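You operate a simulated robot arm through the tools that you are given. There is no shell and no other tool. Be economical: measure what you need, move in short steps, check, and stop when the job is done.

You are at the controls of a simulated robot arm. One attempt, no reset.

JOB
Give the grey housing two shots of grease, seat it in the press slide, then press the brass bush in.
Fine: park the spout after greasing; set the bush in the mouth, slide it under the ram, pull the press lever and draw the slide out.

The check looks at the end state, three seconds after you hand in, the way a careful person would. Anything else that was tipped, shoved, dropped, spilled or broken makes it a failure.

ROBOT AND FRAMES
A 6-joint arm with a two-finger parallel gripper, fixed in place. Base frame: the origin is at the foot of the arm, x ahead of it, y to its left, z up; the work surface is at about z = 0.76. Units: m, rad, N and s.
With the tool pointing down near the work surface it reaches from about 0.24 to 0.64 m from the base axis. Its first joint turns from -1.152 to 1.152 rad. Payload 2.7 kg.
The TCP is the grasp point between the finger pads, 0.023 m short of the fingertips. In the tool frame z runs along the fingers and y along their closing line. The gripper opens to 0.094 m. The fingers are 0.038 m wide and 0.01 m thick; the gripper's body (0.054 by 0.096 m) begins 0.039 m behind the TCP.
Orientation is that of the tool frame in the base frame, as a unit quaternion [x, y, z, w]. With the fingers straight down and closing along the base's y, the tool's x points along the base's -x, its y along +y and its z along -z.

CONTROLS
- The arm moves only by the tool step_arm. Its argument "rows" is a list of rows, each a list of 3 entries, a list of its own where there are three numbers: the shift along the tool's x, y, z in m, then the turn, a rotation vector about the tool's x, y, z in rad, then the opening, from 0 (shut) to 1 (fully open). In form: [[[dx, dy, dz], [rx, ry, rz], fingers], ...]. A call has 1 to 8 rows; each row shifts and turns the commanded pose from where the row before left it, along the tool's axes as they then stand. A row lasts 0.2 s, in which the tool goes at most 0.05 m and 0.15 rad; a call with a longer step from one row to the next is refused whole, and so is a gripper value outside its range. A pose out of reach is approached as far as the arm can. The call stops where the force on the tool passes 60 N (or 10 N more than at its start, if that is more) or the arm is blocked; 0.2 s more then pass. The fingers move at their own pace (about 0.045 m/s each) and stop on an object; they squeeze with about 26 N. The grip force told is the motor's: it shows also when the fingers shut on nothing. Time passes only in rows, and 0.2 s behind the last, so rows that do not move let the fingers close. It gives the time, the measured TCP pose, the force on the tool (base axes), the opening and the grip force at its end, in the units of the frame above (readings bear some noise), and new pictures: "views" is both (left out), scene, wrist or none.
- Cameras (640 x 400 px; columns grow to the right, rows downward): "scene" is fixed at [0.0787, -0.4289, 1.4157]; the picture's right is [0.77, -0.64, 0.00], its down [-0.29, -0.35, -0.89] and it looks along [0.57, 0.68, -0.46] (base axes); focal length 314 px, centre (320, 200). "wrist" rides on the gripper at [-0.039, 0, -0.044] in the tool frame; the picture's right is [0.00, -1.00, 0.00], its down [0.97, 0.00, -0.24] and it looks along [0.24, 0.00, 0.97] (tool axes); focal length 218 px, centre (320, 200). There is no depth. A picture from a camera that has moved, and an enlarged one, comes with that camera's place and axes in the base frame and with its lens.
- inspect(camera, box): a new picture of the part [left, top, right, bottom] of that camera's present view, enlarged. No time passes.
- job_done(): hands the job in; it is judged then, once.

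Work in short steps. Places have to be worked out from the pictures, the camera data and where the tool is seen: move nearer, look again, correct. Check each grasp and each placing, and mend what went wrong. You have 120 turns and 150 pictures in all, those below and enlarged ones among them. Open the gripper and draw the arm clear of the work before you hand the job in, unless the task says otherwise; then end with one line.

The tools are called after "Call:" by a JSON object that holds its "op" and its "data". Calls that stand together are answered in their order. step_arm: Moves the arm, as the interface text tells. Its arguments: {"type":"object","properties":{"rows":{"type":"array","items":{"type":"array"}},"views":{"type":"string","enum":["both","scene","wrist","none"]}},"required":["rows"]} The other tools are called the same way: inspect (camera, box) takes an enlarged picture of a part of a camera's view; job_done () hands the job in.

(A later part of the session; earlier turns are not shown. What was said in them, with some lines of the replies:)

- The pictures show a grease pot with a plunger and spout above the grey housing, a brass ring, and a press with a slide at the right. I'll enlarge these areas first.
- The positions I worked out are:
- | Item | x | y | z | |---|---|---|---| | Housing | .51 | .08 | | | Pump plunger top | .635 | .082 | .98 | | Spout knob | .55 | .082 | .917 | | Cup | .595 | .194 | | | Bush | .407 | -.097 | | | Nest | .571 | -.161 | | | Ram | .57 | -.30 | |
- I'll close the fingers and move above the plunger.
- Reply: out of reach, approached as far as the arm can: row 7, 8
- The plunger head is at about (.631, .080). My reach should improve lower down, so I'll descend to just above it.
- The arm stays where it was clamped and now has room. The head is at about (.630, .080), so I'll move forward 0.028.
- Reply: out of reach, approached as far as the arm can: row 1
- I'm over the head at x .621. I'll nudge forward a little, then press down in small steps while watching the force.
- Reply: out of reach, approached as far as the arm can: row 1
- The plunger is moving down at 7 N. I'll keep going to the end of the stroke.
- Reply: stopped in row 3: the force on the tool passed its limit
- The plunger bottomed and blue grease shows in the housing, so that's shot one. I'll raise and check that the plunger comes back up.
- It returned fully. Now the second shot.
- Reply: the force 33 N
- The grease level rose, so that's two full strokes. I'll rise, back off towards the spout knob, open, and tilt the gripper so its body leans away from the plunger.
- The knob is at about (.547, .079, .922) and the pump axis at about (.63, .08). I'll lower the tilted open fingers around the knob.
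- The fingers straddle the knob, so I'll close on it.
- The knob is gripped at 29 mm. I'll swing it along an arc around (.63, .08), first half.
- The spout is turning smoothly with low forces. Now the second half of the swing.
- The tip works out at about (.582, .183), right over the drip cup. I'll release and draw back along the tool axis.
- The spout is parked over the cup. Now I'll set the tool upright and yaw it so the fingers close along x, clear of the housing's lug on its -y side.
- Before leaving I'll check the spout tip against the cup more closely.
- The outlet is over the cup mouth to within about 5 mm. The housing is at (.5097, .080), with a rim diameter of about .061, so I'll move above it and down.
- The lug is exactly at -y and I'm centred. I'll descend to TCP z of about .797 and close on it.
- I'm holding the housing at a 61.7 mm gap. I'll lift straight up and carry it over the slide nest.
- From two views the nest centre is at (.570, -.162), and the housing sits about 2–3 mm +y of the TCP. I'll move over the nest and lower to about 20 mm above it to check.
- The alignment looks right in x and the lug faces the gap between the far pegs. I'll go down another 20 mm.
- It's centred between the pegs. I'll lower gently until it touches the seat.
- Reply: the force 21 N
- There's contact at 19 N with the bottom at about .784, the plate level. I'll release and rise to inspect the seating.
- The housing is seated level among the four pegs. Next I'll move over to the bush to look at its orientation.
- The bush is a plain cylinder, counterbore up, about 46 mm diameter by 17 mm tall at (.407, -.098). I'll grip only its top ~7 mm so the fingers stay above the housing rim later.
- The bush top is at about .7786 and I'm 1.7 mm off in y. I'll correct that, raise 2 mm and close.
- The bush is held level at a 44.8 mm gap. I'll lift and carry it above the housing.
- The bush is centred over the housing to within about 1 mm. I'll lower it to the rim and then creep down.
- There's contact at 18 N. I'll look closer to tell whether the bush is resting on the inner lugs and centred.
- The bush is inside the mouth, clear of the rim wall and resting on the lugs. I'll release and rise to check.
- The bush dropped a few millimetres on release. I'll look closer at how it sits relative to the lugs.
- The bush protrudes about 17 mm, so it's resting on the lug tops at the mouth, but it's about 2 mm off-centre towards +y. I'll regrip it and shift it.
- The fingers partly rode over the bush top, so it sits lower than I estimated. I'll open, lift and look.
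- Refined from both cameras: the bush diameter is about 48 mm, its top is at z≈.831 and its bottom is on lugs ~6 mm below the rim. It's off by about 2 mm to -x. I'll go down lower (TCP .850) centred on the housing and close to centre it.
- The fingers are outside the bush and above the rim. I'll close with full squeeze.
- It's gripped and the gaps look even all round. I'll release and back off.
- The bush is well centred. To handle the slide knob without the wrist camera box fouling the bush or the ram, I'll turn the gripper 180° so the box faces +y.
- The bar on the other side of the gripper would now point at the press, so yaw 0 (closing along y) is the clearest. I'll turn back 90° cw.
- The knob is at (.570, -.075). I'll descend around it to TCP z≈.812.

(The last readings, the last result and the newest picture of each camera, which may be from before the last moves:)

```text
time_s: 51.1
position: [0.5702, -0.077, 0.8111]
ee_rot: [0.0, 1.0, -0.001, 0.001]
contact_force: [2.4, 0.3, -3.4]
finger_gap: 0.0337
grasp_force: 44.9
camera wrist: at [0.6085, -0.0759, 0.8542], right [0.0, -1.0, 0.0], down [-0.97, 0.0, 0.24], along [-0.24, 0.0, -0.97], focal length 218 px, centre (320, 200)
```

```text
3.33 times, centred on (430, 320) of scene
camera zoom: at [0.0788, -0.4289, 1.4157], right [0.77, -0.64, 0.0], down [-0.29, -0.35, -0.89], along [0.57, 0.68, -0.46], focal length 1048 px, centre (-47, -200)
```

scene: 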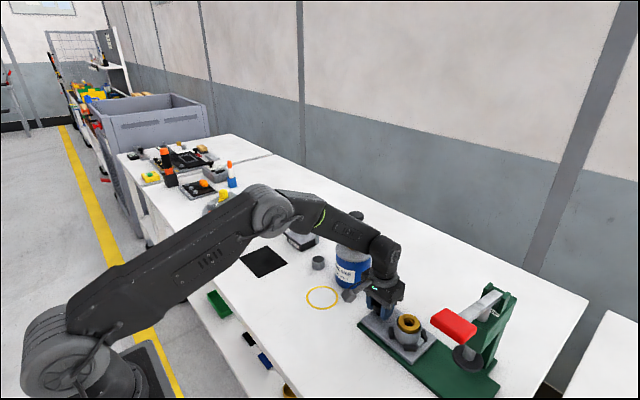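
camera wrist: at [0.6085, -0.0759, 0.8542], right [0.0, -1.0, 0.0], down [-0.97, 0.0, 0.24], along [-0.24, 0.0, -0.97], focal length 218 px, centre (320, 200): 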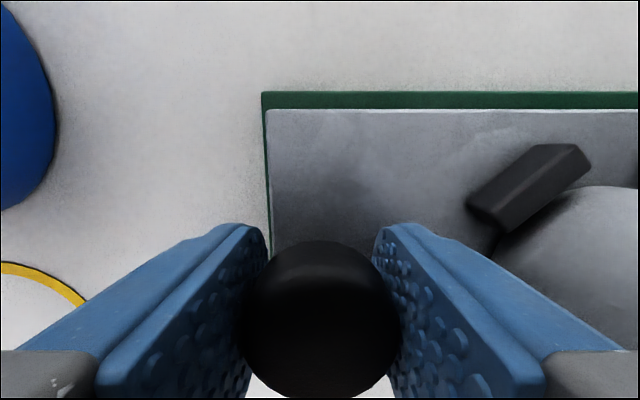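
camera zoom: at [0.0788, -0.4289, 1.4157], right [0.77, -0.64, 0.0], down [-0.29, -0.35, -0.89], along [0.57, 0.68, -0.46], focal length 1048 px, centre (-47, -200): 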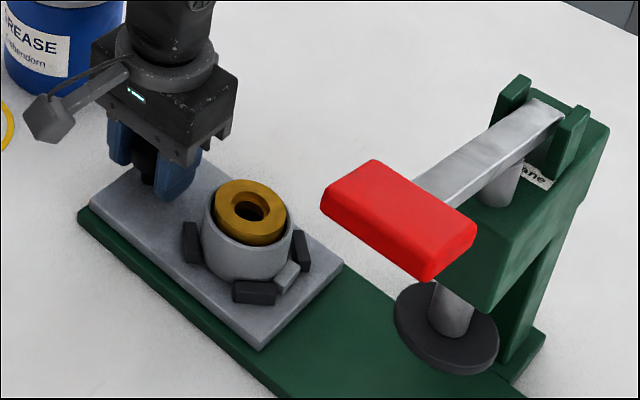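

The knob is gripped. I'll slide towards the ram smoothly, watching the clearance.

Call:
{"op": "step_arm", "data": {"rows": [[[0, -0.008, 0], [0, 0, 0], 0.2], [[0, -0.012, 0], [0, 0, 0], 0.2], [[0, -0.014, 0], [0, 0, 0], 0.2], [[0, -0.014, 0], [0, 0, 0], 0.2], [[0, -0.014, 0], [0, 0, 0], 0.2], [[0, -0.012, 0], [0, 0, 0], 0.2], [[0, -0.008, 0], [0, 0, 0], 0.2]]}}

Call:
{"op": "inspect", "data": {"camera": "scene", "box": [350, 260, 510, 380]}}

```text
time_s: 52.8
position: [0.5688, -0.1572, 0.8109]
ee_rot: [0.0, 1.0, -0.002, 0.002]
contact_force: [19.7, 0.5, -11.9]
finger_gap: 0.0338
grasp_force: 45.3
camera wrist: at [0.6084, -0.1576, 0.8543], right [0.0, -1.0, 0.0], down [-0.97, 0.0, 0.24], along [-0.24, 0.0, -0.97], focal length 218 px, centre (320, 200)
```

scene: 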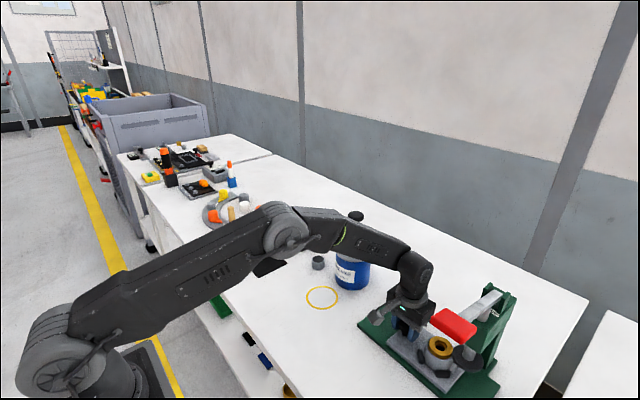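
wrist: 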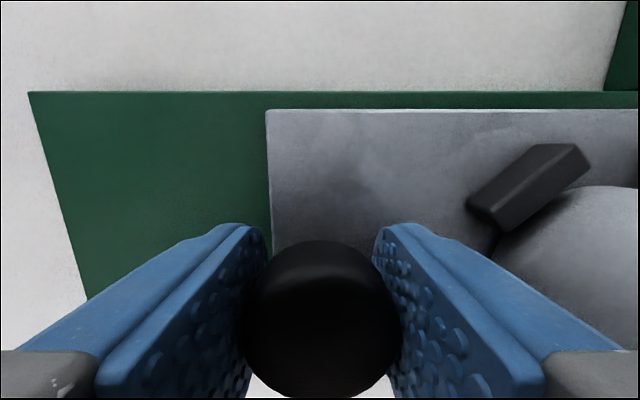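

```text
3.33 times, centred on (430, 320) of scene
camera zoom: at [0.0794, -0.4289, 1.4157], right [0.77, -0.64, 0.0], down [-0.29, -0.35, -0.89], along [0.57, 0.68, -0.46], focal length 1048 px, centre (-47, -200)
```

zoom: 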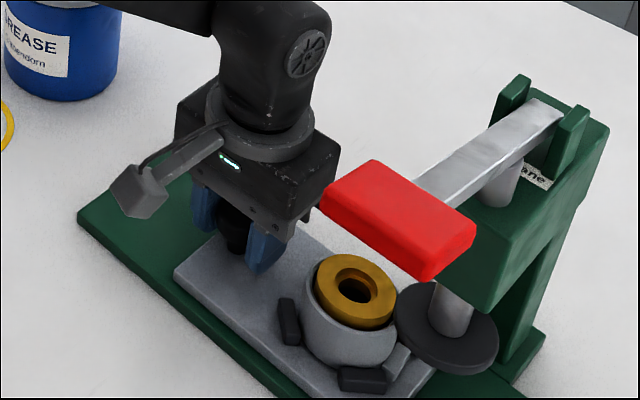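

I've moved .081, with a side load of 20 N from the guides. I'll nudge x to relieve that and continue .03.

Call:
{"op": "step_arm", "data": {"rows": [[[-0.0015, 0, 0.0005], [0, 0, 0], 0.2], [[0, -0.01, 0], [0, 0, 0], 0.2], [[0, -0.01, 0], [0, 0, 0], 0.2], [[0, -0.01, 0], [0, 0, 0], 0.2]], "views": "scene"}}

Call:
{"op": "inspect", "data": {"camera": "scene", "box": [380, 290, 508, 390]}}

```text
time_s: 53.8
position: [0.5696, -0.1877, 0.8112]
ee_rot: [0.001, 1.0, -0.001, -0.001]
contact_force: [-10.4, 0.0, 2.8]
finger_gap: 0.0339
grasp_force: 45.1
```

scene: 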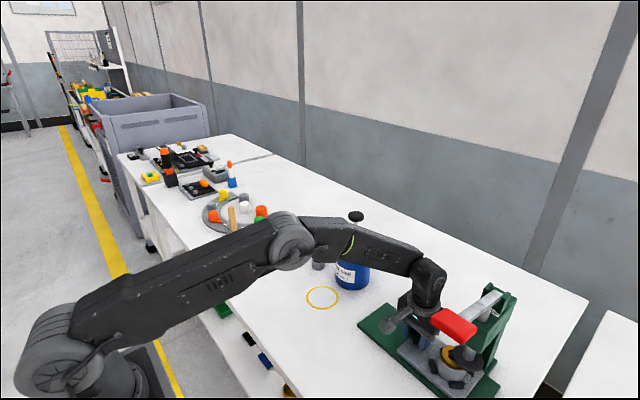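

```text
4.00 times, centred on (444, 340) of scene
camera zoom: at [0.0784, -0.4289, 1.4158], right [0.77, -0.64, 0.0], down [-0.29, -0.35, -0.89], along [0.57, 0.68, -0.46], focal length 1258 px, centre (-176, -360)
```

zoom: 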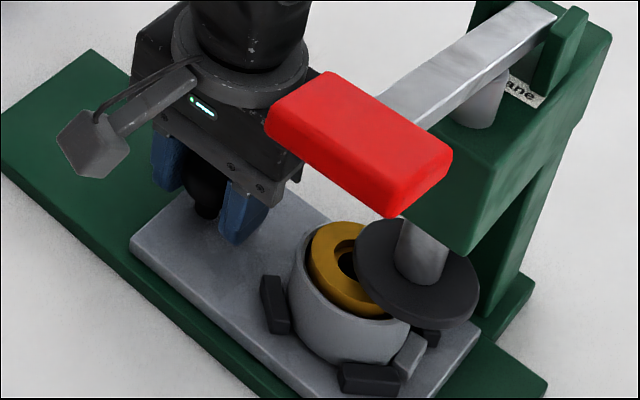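

The bush passes under the ram plate. About 28 mm remain, so I'll go on and watch for an end stop.

Call:
{"op": "step_arm", "data": {"rows": [[[0.0005, -0.01, 0], [0, 0, 0], 0.2], [[0, -0.008, 0], [0, 0, 0], 0.2], [[0, -0.006, 0], [0, 0, 0], 0.2]], "views": "scene"}}

Call:
{"op": "inspect", "data": {"camera": "scene", "box": [380, 290, 508, 390]}}

```text
time_s: 54.5
position: [0.5699, -0.2117, 0.8115]
ee_rot: [0.0, 1.0, -0.002, 0.002]
contact_force: [1.7, 1.6, -0.5]
finger_gap: 0.034
grasp_force: 44.5
```

scene: 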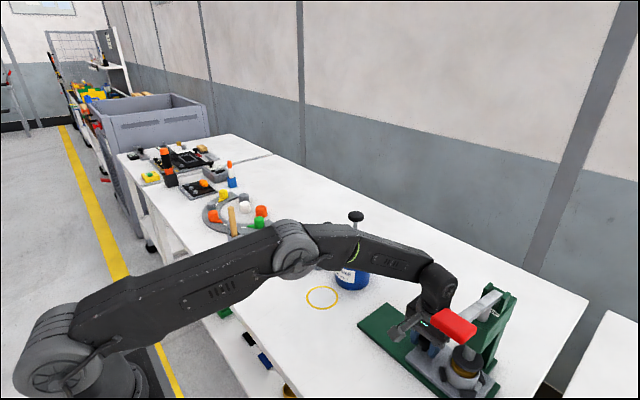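

```text
4.00 times, centred on (444, 340) of scene
camera zoom: at [0.0788, -0.4288, 1.4157], right [0.77, -0.64, 0.0], down [-0.29, -0.35, -0.89], along [0.57, 0.68, -0.46], focal length 1258 px, centre (-176, -360)
```

zoom: 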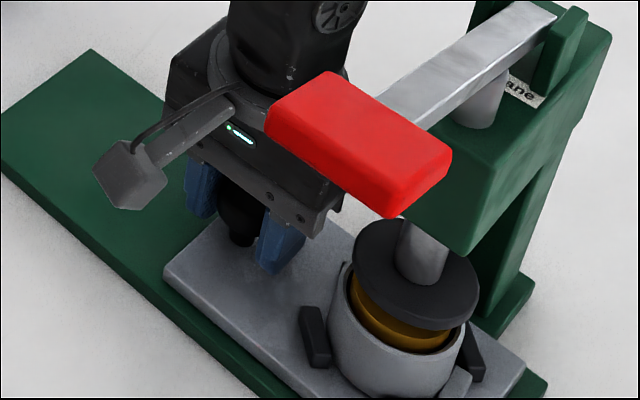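

The housing is at about -.2985 and the ram centre at about -.302. I'll move the last few mm and see whether there's a stop.

Call:
{"op": "step_arm", "data": {"rows": [[[0, -0.003, 0], [0, 0, 0], 0.2], [[0, -0.002, 0], [0, 0, 0], 0.2], [[0, 0, 0], [0, 0, 0], 0.2]], "views": "none"}}

Call:
{"op": "inspect", "data": {"camera": "scene", "box": [420, 320, 500, 390]}}

```text
time_s: 55.4
position: [0.5699, -0.2129, 0.8111]
ee_rot: [-0.001, 1.0, 0.001, -0.001]
contact_force: [-15.3, 34.7, 11.7]
finger_gap: 0.0339
grasp_force: 44.7
```

```text
5.71 times, centred on (460, 355) of scene
camera zoom: at [0.0782, -0.428, 1.4161], right [0.77, -0.64, 0.0], down [-0.29, -0.35, -0.89], along [0.57, 0.68, -0.46], focal length 1797 px, centre (-480, -686)
```

zoom: 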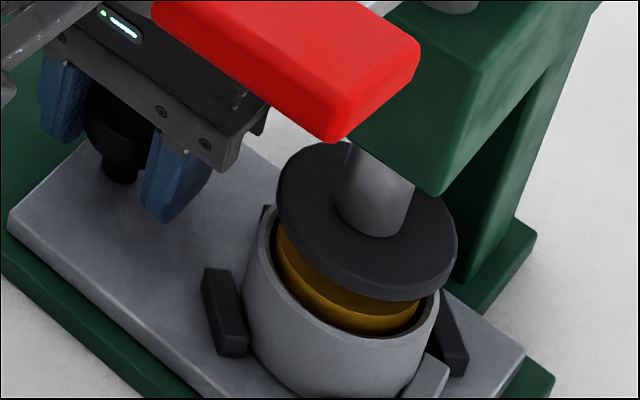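

That's the end stop (35 N). I'll relax, open, rise clear of the knob and move away in +y.

Call:
{"op": "step_arm", "data": {"rows": [[[0, 0.0035, 0], [0, 0, 0], 0.2], [[0, 0, 0], [0, 0, 0], 0.55], [[0, 0, 0], [0, 0, 0], 0.55], [[0, 0, 0], [0, 0, 0], 0.55], [[0, 0, -0.045], [0, 0, 0], 0.55], [[0, 0.045, 0], [0, 0, 0], 0.3], [[0, 0.045, -0.015], [0, 0, 0], 0], [[0, 0, -0.045], [0, 0, 0], 0]]}}

Call:
{"op": "inspect", "data": {"camera": "scene", "box": [400, 270, 528, 390]}}

```text
time_s: 57.1
position: [0.5704, -0.1236, 0.9151]
ee_rot: [0.0, 1.0, -0.001, 0.001]
contact_force: [-0.2, 0.9, 0.8]
finger_gap: 0.0001
grasp_force: 19.5
camera wrist: at [0.6084, -0.1228, 0.959], right [0.0, -1.0, 0.0], down [-0.97, 0.0, 0.24], along [-0.24, 0.0, -0.97], focal length 218 px, centre (320, 200)
```

scene: 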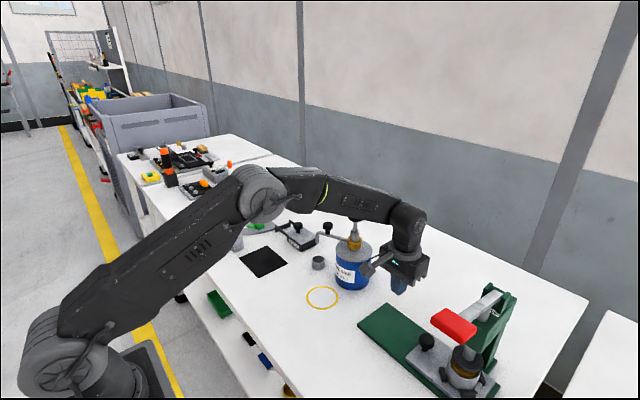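
wrist: 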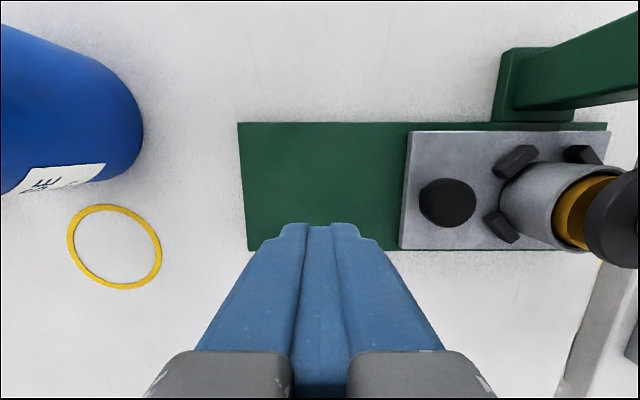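

```text
3.33 times, centred on (464, 330) of scene
camera zoom: at [0.0788, -0.4289, 1.4157], right [0.77, -0.64, 0.0], down [-0.29, -0.35, -0.89], along [0.57, 0.68, -0.46], focal length 1048 px, centre (-160, -233)
```

zoom: 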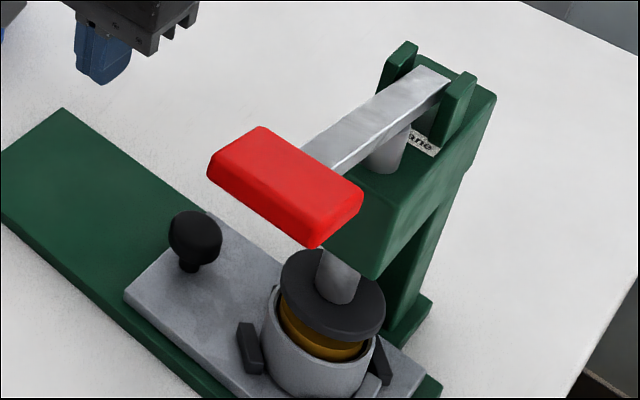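

The slide is at its stop and the bush is under the ram. Next is the lever: the handle centre is at about (.446, -.302, 1.03), pivot near (.64, .975). I'll rise and retreat, then go above the handle with closed fingers.

Call:
{"op": "step_arm", "data": {"rows": [[[0.022, 0, -0.039], [0, 0, 0], 0], [[0.022, 0, -0.039], [0, 0, 0], 0], [[0.022, 0, -0.039], [0, 0, 0], 0], [[0.022, 0, -0.039], [0, 0, 0], 0], [[0.022, 0, -0.039], [0, 0, 0], 0], [[0.02, 0, -0.039], [0, 0, 0], 0], [[0, -0.045, 0], [0, 0, 0], 0], [[0, -0.045, 0], [0, 0, 0], 0]], "views": "none"}}

Call:
{"op": "step_arm", "data": {"rows": [[[0, -0.045, 0], [0, 0, 0], 0], [[0, -0.043, 0], [0, 0, 0], 0], [[0, 0, 0.02], [0, 0, 0], 0], [[0, 0, 0], [0, 0, 0], 0]]}}

```text
time_s: 59.0
position: [0.4392, -0.2133, 1.1491]
ee_rot: [0.001, 1.0, -0.001, 0.001]
contact_force: [0.0, -0.1, -0.2]
finger_gap: 0.0001
grasp_force: 25.7
```

```text
time_s: 60.0
position: [0.4407, -0.3003, 1.128]
ee_rot: [0.0, 1.0, -0.002, 0.002]
contact_force: [-0.3, 0.1, 0.3]
finger_gap: 0.0
grasp_force: 25.9
camera wrist: at [0.4784, -0.3002, 1.1722], right [0.0, -1.0, 0.0], down [-0.97, 0.0, 0.24], along [-0.24, 0.0, -0.97], focal length 218 px, centre (320, 200)
```

scene: 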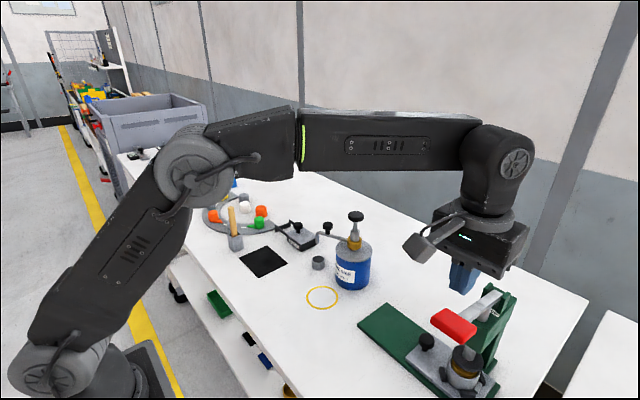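
wrist: 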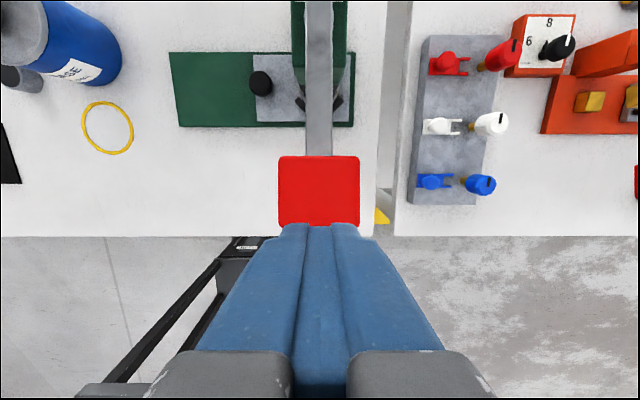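

The handle spans x .43–.473, centred at y -.30. I'll shift to x .449 and lower to contact.

Call:
{"op": "step_arm", "data": {"rows": [[[-0.008, 0, 0.03], [0, 0, 0], 0], [[0, 0, 0.02], [0, 0, 0], 0], [[0, 0, 0.01], [0, 0, 0], 0], [[0.0005, 0, 0.01], [0, 0, 0], 0]]}}

Call:
{"op": "inspect", "data": {"camera": "scene", "box": [400, 260, 528, 390]}}

```text
time_s: 61.0
position: [0.4462, -0.3001, 1.0604]
ee_rot: [0.0, 1.0, -0.001, 0.002]
contact_force: [0.6, -0.1, 0.3]
finger_gap: 0.0
grasp_force: 25.8
camera wrist: at [0.4854, -0.3, 1.103], right [0.0, -1.0, 0.0], down [-0.97, 0.0, 0.24], along [-0.24, 0.0, -0.97], focal length 218 px, centre (320, 200)
```

scene: 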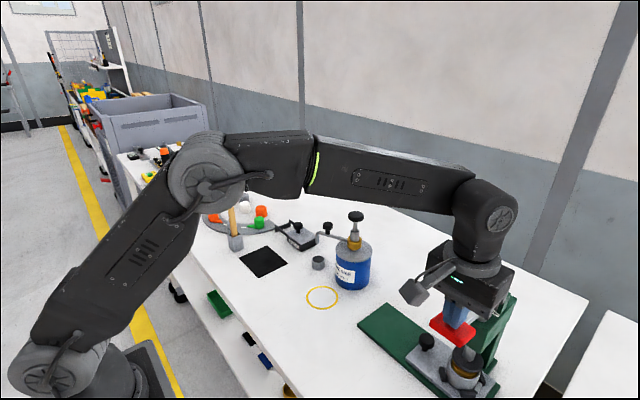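
wrist: 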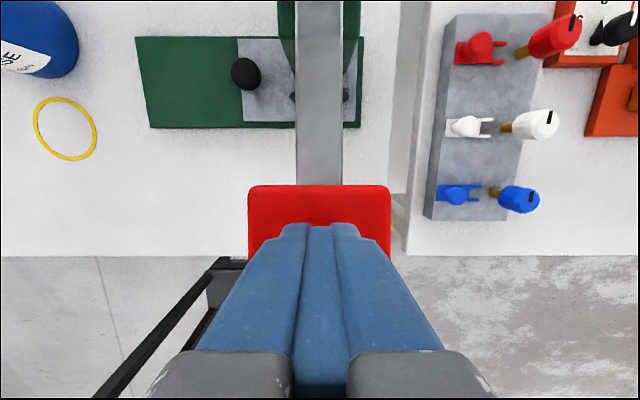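

```text
3.08 times, centred on (464, 325) of scene
camera zoom: at [0.0787, -0.4289, 1.4157], right [0.77, -0.64, 0.0], down [-0.29, -0.35, -0.89], along [0.57, 0.68, -0.46], focal length 968 px, centre (-123, -185)
```

zoom: 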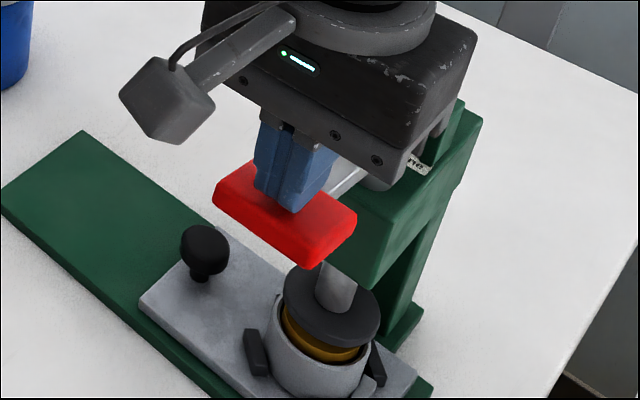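

Almost touching. I'll press down with 10 mm steps.

Call:
{"op": "step_arm", "data": {"rows": [[[0, 0, 0.01], [0, 0, 0], 0], [[0, 0, 0.01], [0, 0, 0], 0], [[0.001, 0, 0.01], [0, 0, 0], 0], [[0.001, 0, 0.01], [0, 0, 0], 0]], "views": "none"}}

Call:
{"op": "inspect", "data": {"camera": "scene", "box": [400, 260, 528, 390]}}

```text
time_s: 62.0
position: [0.4446, -0.3003, 1.0186]
ee_rot: [0.0, 1.0, -0.003, 0.0]
contact_force: [0.0, -0.1, 2.2]
finger_gap: 0.0
grasp_force: 26.4
```

```text
3.08 times, centred on (464, 325) of scene
camera zoom: at [0.0787, -0.4289, 1.4157], right [0.77, -0.64, 0.0], down [-0.29, -0.35, -0.89], along [0.57, 0.68, -0.46], focal length 968 px, centre (-123, -185)
```

zoom: 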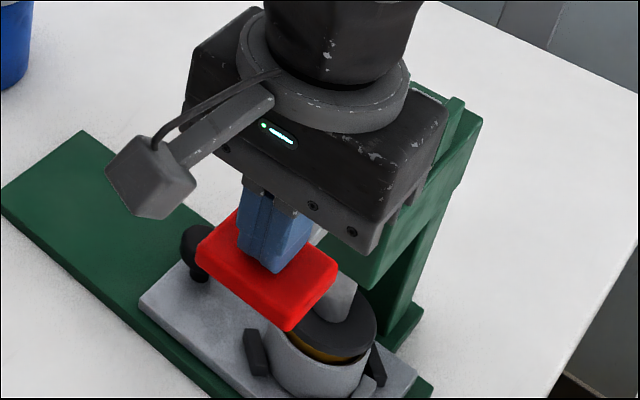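

The ram is descending with little force. I'll keep pressing.

Call:
{"op": "step_arm", "data": {"rows": [[[0.001, 0, 0.008], [0, 0, 0], 0], [[0.001, 0, 0.008], [0, 0, 0], 0], [[0.0, 0, 0.008], [0, 0, 0], 0], [[0.0, 0, 0.008], [0, 0, 0], 0]], "views": "none"}}

Call:
{"op": "inspect", "data": {"camera": "scene", "box": [400, 260, 528, 390]}}

```text
time_s: 63.0
position: [0.4429, -0.3005, 0.9906]
ee_rot: [0.0, 1.0, -0.002, 0.004]
contact_force: [3.5, 3.7, 23.1]
finger_gap: 0.0
grasp_force: 25.9
```

```text
3.08 times, centred on (464, 325) of scene
camera zoom: at [0.0785, -0.4285, 1.4159], right [0.77, -0.64, 0.0], down [-0.29, -0.35, -0.89], along [0.57, 0.68, -0.46], focal length 968 px, centre (-123, -185)
```

zoom: 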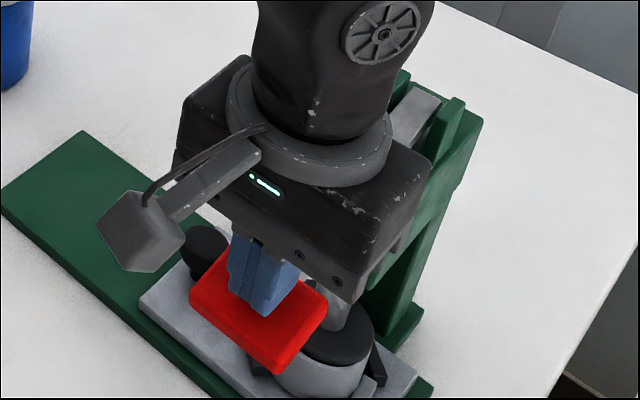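

The press resistance has come up to 23 N. I'll continue to the end of the stroke.

Call:
{"op": "step_arm", "data": {"rows": [[[0, 0, 0.007], [0, 0, 0], 0], [[0, 0, 0.007], [0, 0, 0], 0], [[0, 0, 0.007], [0, 0, 0], 0], [[0, 0, 0.007], [0, 0, 0], 0]], "views": "none"}}

Call:
{"op": "inspect", "data": {"camera": "scene", "box": [400, 260, 528, 390]}}

```text
time_s: 63.5
position: [0.4434, -0.3017, 0.9892]
ee_rot: [0.0, 1.0, -0.006, 0.007]
contact_force: [-5.7, 2.9, 13.8]
finger_gap: 0.0
grasp_force: 25.9
stopped in row 2: the force on the tool passed its limit (the readings are from after the stop); the commanded pose is now the measured one
```

```text
3.08 times, centred on (464, 325) of scene
camera zoom: at [0.0784, -0.4287, 1.4158], right [0.77, -0.64, 0.0], down [-0.29, -0.35, -0.89], along [0.57, 0.68, -0.46], focal length 968 px, centre (-123, -185)
```

zoom: 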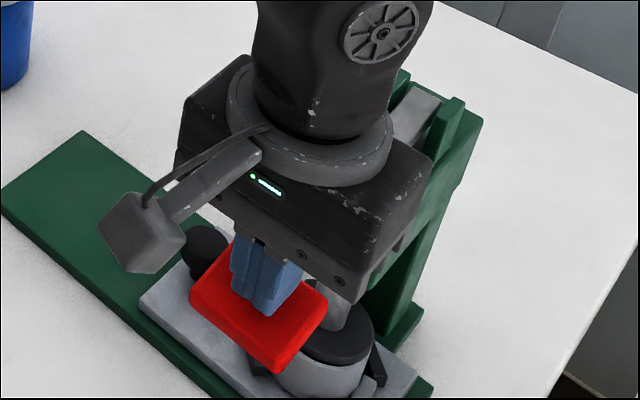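

It was blocked above 60 N at z .989. I'll check whether the ram plate is at the housing rim.

Call:
{"op": "inspect", "data": {"camera": "scene", "box": [435, 340, 499, 390]}}

```text
8.00 times, centred on (467, 365) of scene
camera zoom: at [0.0784, -0.4287, 1.4158], right [0.77, -0.64, 0.0], down [-0.29, -0.35, -0.89], along [0.57, 0.68, -0.46], focal length 2516 px, centre (-856, -1120)
```

zoom: 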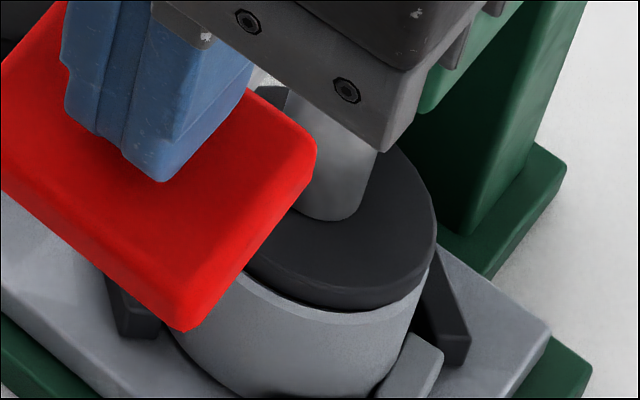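

The ram plate is down on the rim, so the stroke is complete. I'll rise and see whether the lever returns by itself.

Call:
{"op": "step_arm", "data": {"rows": [[[0, 0, -0.02], [0, 0, 0], 0], [[0, 0, -0.03], [0, 0, 0], 0], [[0, 0, -0.04], [0, 0, 0], 0], [[0, 0, -0.045], [0, 0, 0], 0], [[0, 0, 0], [0, 0, 0], 0]], "views": "scene"}}

Call:
{"op": "inspect", "data": {"camera": "scene", "box": [400, 260, 528, 390]}}

```text
time_s: 64.7
position: [0.4422, -0.301, 1.1219]
ee_rot: [0.0, 1.0, -0.005, 0.007]
contact_force: [0.0, 0.4, 0.4]
finger_gap: 0.0
grasp_force: 26.1
```

scene: 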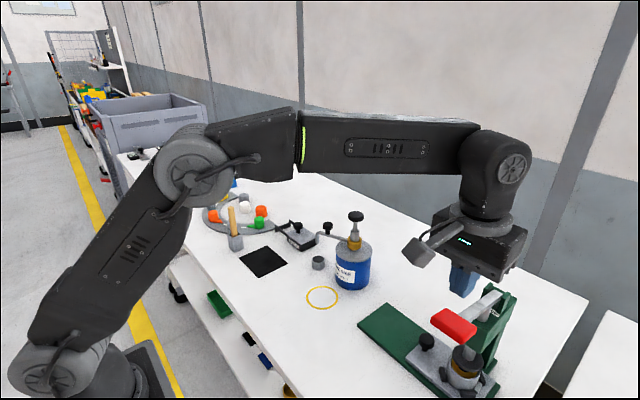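

```text
3.08 times, centred on (464, 325) of scene
camera zoom: at [0.0787, -0.4289, 1.4157], right [0.77, -0.64, 0.0], down [-0.29, -0.35, -0.89], along [0.57, 0.68, -0.46], focal length 968 px, centre (-123, -185)
```

zoom: 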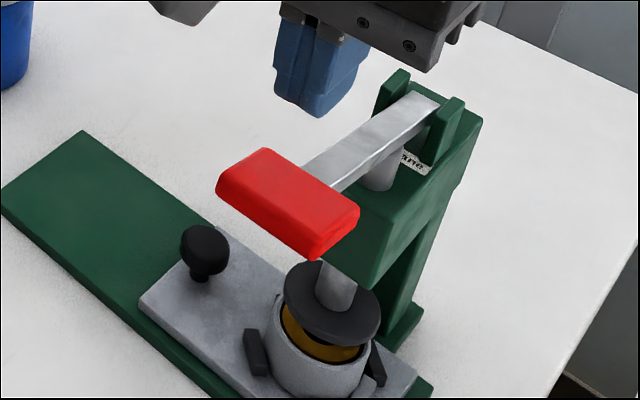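

The lever sprang back by itself. I'll return along the same path to the slide knob with the gripper half open.

Call:
{"op": "step_arm", "data": {"rows": [[[0, 0.045, 0], [-0.01, 0.014, 0], 0], [[0, 0.045, 0], [0, 0, 0], 0], [[0, 0.045, 0], [0, 0, 0], 0], [[0, 0.045, 0], [0, 0, 0], 0.3], [[-0.0256, 0, 0.04], [0, 0, 0], 0.55], [[-0.0256, 0, 0.04], [0, 0, 0], 0.55], [[-0.0256, 0, 0.04], [0, 0, 0], 0.55], [[-0.0256, 0, 0.04], [0, 0, 0], 0.55]], "views": "none"}}

Call:
{"op": "step_arm", "data": {"rows": [[[-0.0256, 0, 0.04], [0, 0, 0], 0.55], [[0, -0.02, 0.01], [0, 0, 0], 0.55], [[0, 0, 0], [0, 0, 0], 0.55]], "views": "wrist"}}

```text
time_s: 66.5
position: [0.5456, -0.1212, 0.9616]
ee_rot: [0.0, 1.0, 0.0, 0.0]
contact_force: [-0.6, -0.1, 0.0]
finger_gap: 0.0519
grasp_force: 0.2
```

```text
time_s: 67.3
position: [0.5705, -0.1415, 0.9117]
ee_rot: [0.0, 1.0, 0.0, 0.0]
contact_force: [0.2, -0.6, 0.5]
finger_gap: 0.0519
grasp_force: 0.1
camera wrist: at [0.6094, -0.1413, 0.9549], right [0.0, -1.0, 0.0], down [-0.97, 0.0, 0.24], along [-0.24, 0.0, -0.97], focal length 218 px, centre (320, 200)
```

wrist: 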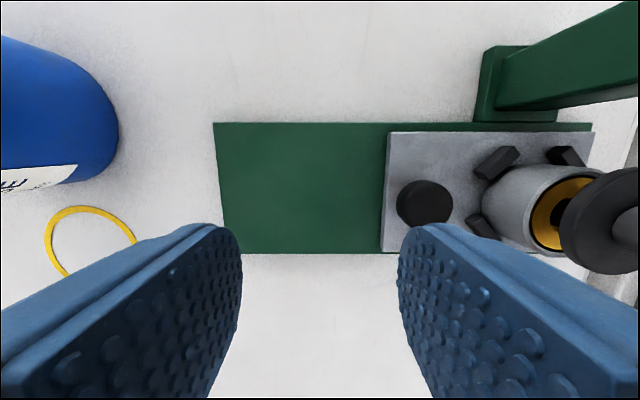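

The bush is now deep in the housing. The knob is at (.571, -.2115), so I'll move over it, descend and grip.

Call:
{"op": "step_arm", "data": {"rows": [[[0, -0.035, 0.025], [0, 0, 0], 0.55], [[0, -0.035, 0.025], [0, 0, 0], 0.55], [[0, 0, 0.025], [0, 0, 0], 0.55], [[0, 0, 0.024], [0, 0, 0], 0.55], [[0, 0, 0], [0, 0, 0], 0.2], [[0, 0, 0], [0, 0, 0], 0.2], [[0, 0, 0], [0, 0, 0], 0.2]], "views": "wrist"}}

```text
time_s: 68.9
position: [0.5715, -0.21, 0.8116]
ee_rot: [-0.001, 1.0, 0.0, 0.0]
contact_force: [1.0, -0.7, -2.6]
finger_gap: 0.0338
grasp_force: 44.8
camera wrist: at [0.6092, -0.2108, 0.8564], right [0.0, -1.0, 0.0], down [-0.97, 0.0, 0.24], along [-0.24, 0.0, -0.97], focal length 218 px, centre (320, 200)
```

wrist: 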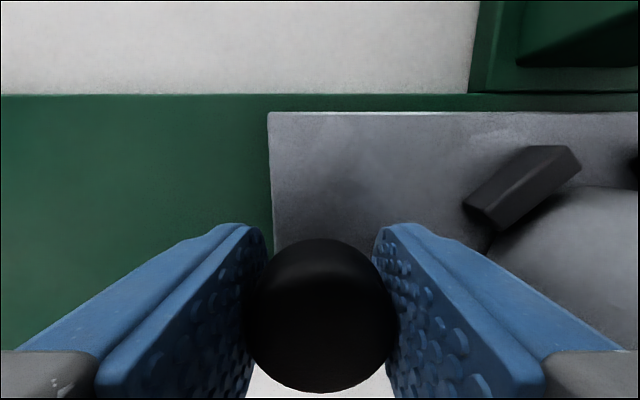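

The knob is gripped. I'll draw the slide out in +y smoothly.

Call:
{"op": "step_arm", "data": {"rows": [[[0, 0.01, 0], [0, 0, 0], 0.2], [[0, 0.014, 0], [0, 0, 0], 0.2], [[0, 0.016, 0], [0, 0, 0], 0.2], [[0, 0.018, 0], [0, 0, 0], 0.2], [[0, 0.018, 0], [0, 0, 0], 0.2], [[0, 0.016, 0], [0, 0, 0], 0.2], [[0, 0.014, 0], [0, 0, 0], 0.2]], "views": "none"}}

Call:
{"op": "inspect", "data": {"camera": "scene", "box": [350, 270, 510, 390]}}

```text
time_s: 70.5
position: [0.5696, -0.104, 0.8128]
ee_rot: [0.0, 1.0, 0.0, 0.001]
contact_force: [8.1, 1.2, 0.3]
finger_gap: 0.0339
grasp_force: 46.1
```

```text
3.33 times, centred on (430, 330) of scene
camera zoom: at [0.0789, -0.4289, 1.4157], right [0.77, -0.64, 0.0], down [-0.29, -0.35, -0.89], along [0.57, 0.68, -0.46], focal length 1048 px, centre (-47, -233)
```

zoom: 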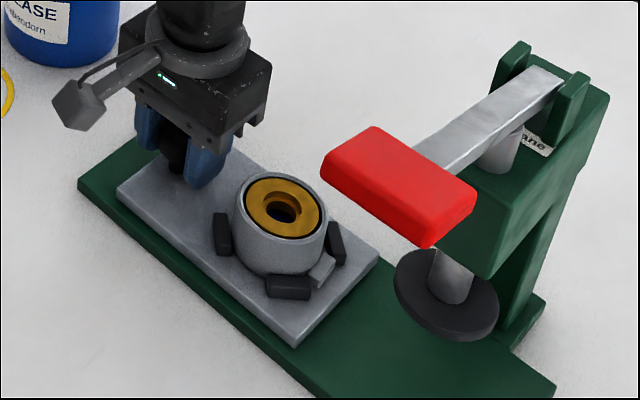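

The bush is flush in the housing. I'll draw the last stretch to the original outer position.

Call:
{"op": "step_arm", "data": {"rows": [[[0, 0.012, 0], [0, 0, 0], 0.2], [[0, 0.01, 0], [0, 0, 0], 0.2], [[0, 0.006, 0], [0, 0, 0], 0.2], [[0, 0.002, 0], [0, 0, 0], 0.2]], "views": "wrist"}}

```text
time_s: 71.5
position: [0.5703, -0.0736, 0.8126]
ee_rot: [0.0, 1.0, 0.0, 0.0]
contact_force: [4.9, -1.5, 5.6]
finger_gap: 0.0338
grasp_force: 44.8
camera wrist: at [0.6091, -0.0742, 0.8564], right [0.0, -1.0, 0.0], down [-0.97, 0.0, 0.24], along [-0.24, 0.0, -0.97], focal length 218 px, centre (320, 200)
```

wrist: 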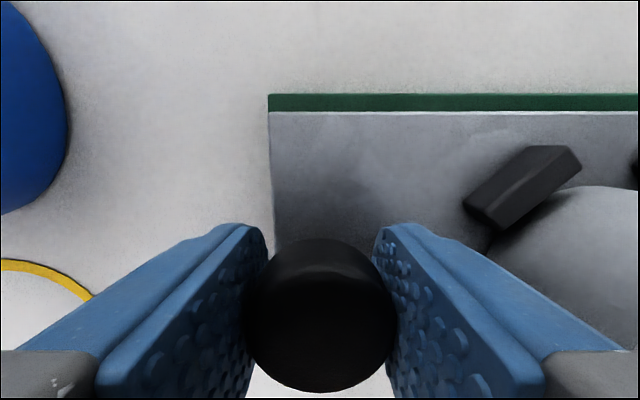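

The plate end is flush with the base end, so the slide is fully out. I'll release, rise and retreat.

Call:
{"op": "step_arm", "data": {"rows": [[[0, 0, 0], [0, 0, 0], 0.55], [[0, 0, 0], [0, 0, 0], 0.55], [[0, 0, 0], [0, 0, 0], 0.55], [[0, 0, -0.04], [0, 0, 0], 0.6], [[0, 0, -0.045], [0, 0, 0], 0.6], [[0.02, 0, -0.04], [0, 0, 0], 0.6], [[0.03, 0, -0.035], [0, 0, 0], 0.6], [[0.04, 0, -0.025], [0, 0, 0], 0.6]]}}

Call:
{"op": "inspect", "data": {"camera": "scene", "box": [340, 260, 500, 380]}}

Call:
{"op": "inspect", "data": {"camera": "scene", "box": [270, 190, 410, 310]}}

```text
time_s: 73.3
position: [0.4798, -0.0726, 0.9976]
ee_rot: [0.0, 1.0, 0.001, -0.001]
contact_force: [-0.2, -0.3, -0.1]
finger_gap: 0.0565
grasp_force: 0.1
camera wrist: at [0.5192, -0.0725, 1.0409], right [0.0, -1.0, 0.0], down [-0.97, 0.0, 0.24], along [-0.24, 0.0, -0.97], focal length 218 px, centre (320, 200)
```

scene: 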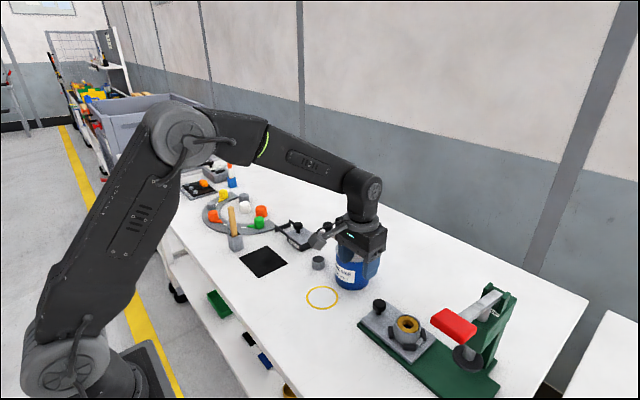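
wrist: 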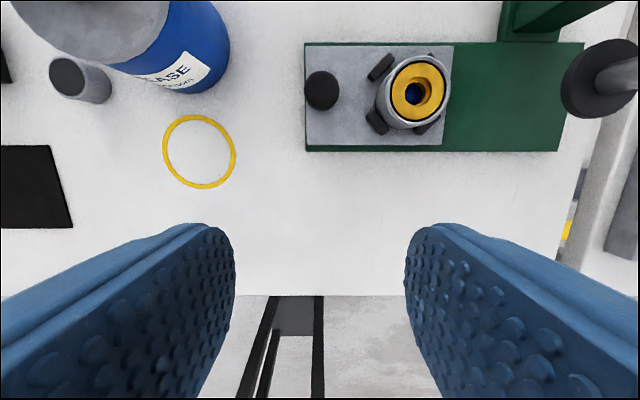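

```text
3.33 times, centred on (420, 320) of scene
camera zoom: at [0.0788, -0.4289, 1.4157], right [0.77, -0.64, 0.0], down [-0.29, -0.35, -0.89], along [0.57, 0.68, -0.46], focal length 1048 px, centre (-13, -200)
```

zoom: 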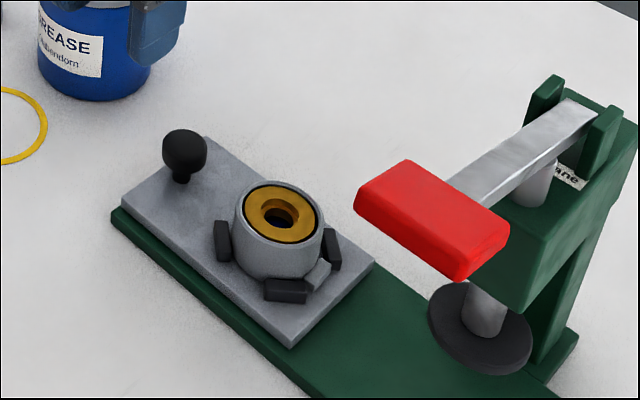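

```text
3.33 times, centred on (340, 250) of scene
camera zoom: at [0.0788, -0.4289, 1.4157], right [0.77, -0.64, 0.0], down [-0.29, -0.35, -0.89], along [0.57, 0.68, -0.46], focal length 1048 px, centre (253, 33)
```

zoom: 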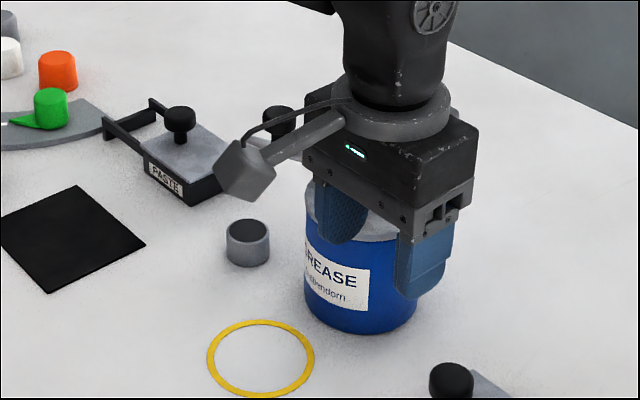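

The bush sits flush and everything stands in place. I'll back the arm away and open it, then check the spout one last time.

Call:
{"op": "step_arm", "data": {"rows": [[[0.035, 0, -0.035], [0, 0, 0], 1], [[0.035, 0, -0.035], [0, 0, 0], 1], [[0.03, 0, -0.035], [0, 0, 0], 1], [[0.01, 0, -0.045], [0, 0, 0], 1], [[0, 0, -0.045], [0, 0, 0], 1]]}}

Call:
{"op": "inspect", "data": {"camera": "scene", "box": [270, 190, 410, 310]}}

Call:
{"op": "inspect", "data": {"camera": "wrist", "box": [200, 0, 500, 180]}}

```text
time_s: 74.5
position: [0.3695, -0.0729, 1.1935]
ee_rot: [0.0, 1.0, -0.001, -0.002]
contact_force: [-0.6, 0.8, 0.4]
finger_gap: 0.094
grasp_force: 0.0
camera wrist: at [0.4087, -0.0733, 1.2368], right [0.0, -1.0, 0.0], down [-0.97, 0.0, 0.24], along [-0.24, 0.0, -0.97], focal length 218 px, centre (320, 200)
```

scene: 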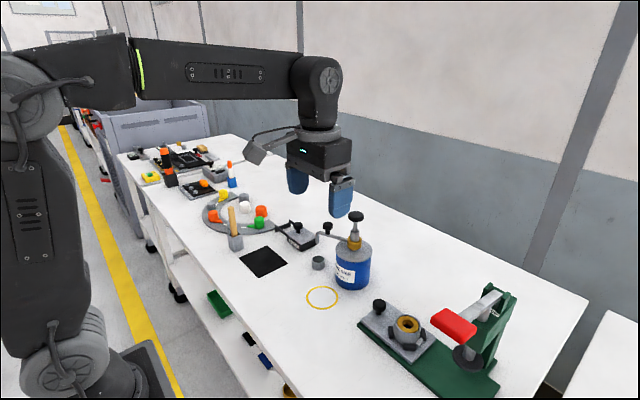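
wrist: 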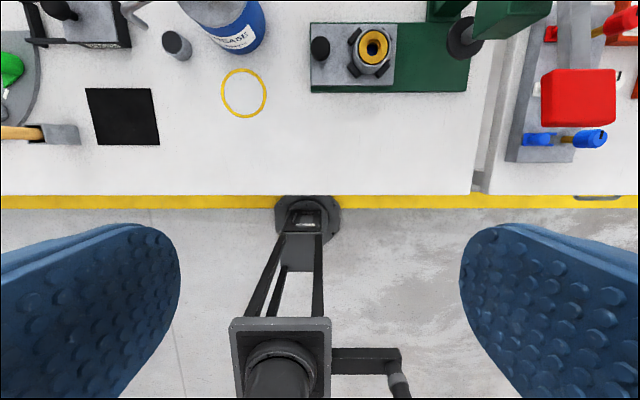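

```text
3.33 times, centred on (340, 250) of scene
camera zoom: at [0.0787, -0.4289, 1.4157], right [0.77, -0.64, 0.0], down [-0.29, -0.35, -0.89], along [0.57, 0.68, -0.46], focal length 1048 px, centre (253, 33)
```

zoom: 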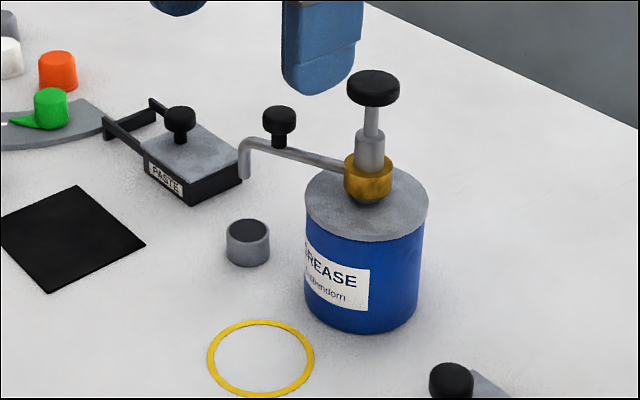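

```text
2.13 times, centred on (350, 90) of wrist
camera zoom: at [0.4087, -0.0733, 1.2368], right [0.0, -1.0, 0.0], down [-0.97, 0.0, 0.24], along [-0.24, 0.0, -0.97], focal length 466 px, centre (256, 435)
```

zoom: 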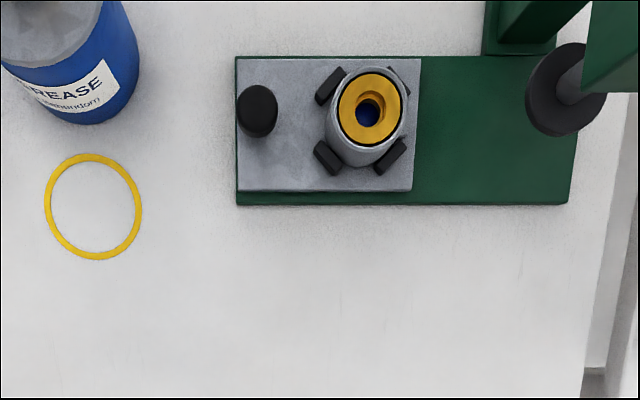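

The spout is parked over its cup, the slide is out with the bush pressed flush, and the arm is clear with the gripper open. I'm handing in.

Call:
{"op": "job_done", "data": {}}

```text
The job is handed in.
```

The housing has had two full strokes of grease, the spout is parked over its cup, the bush is pressed in flush, and the slide is drawn back out with nothing else visibly disturbed.
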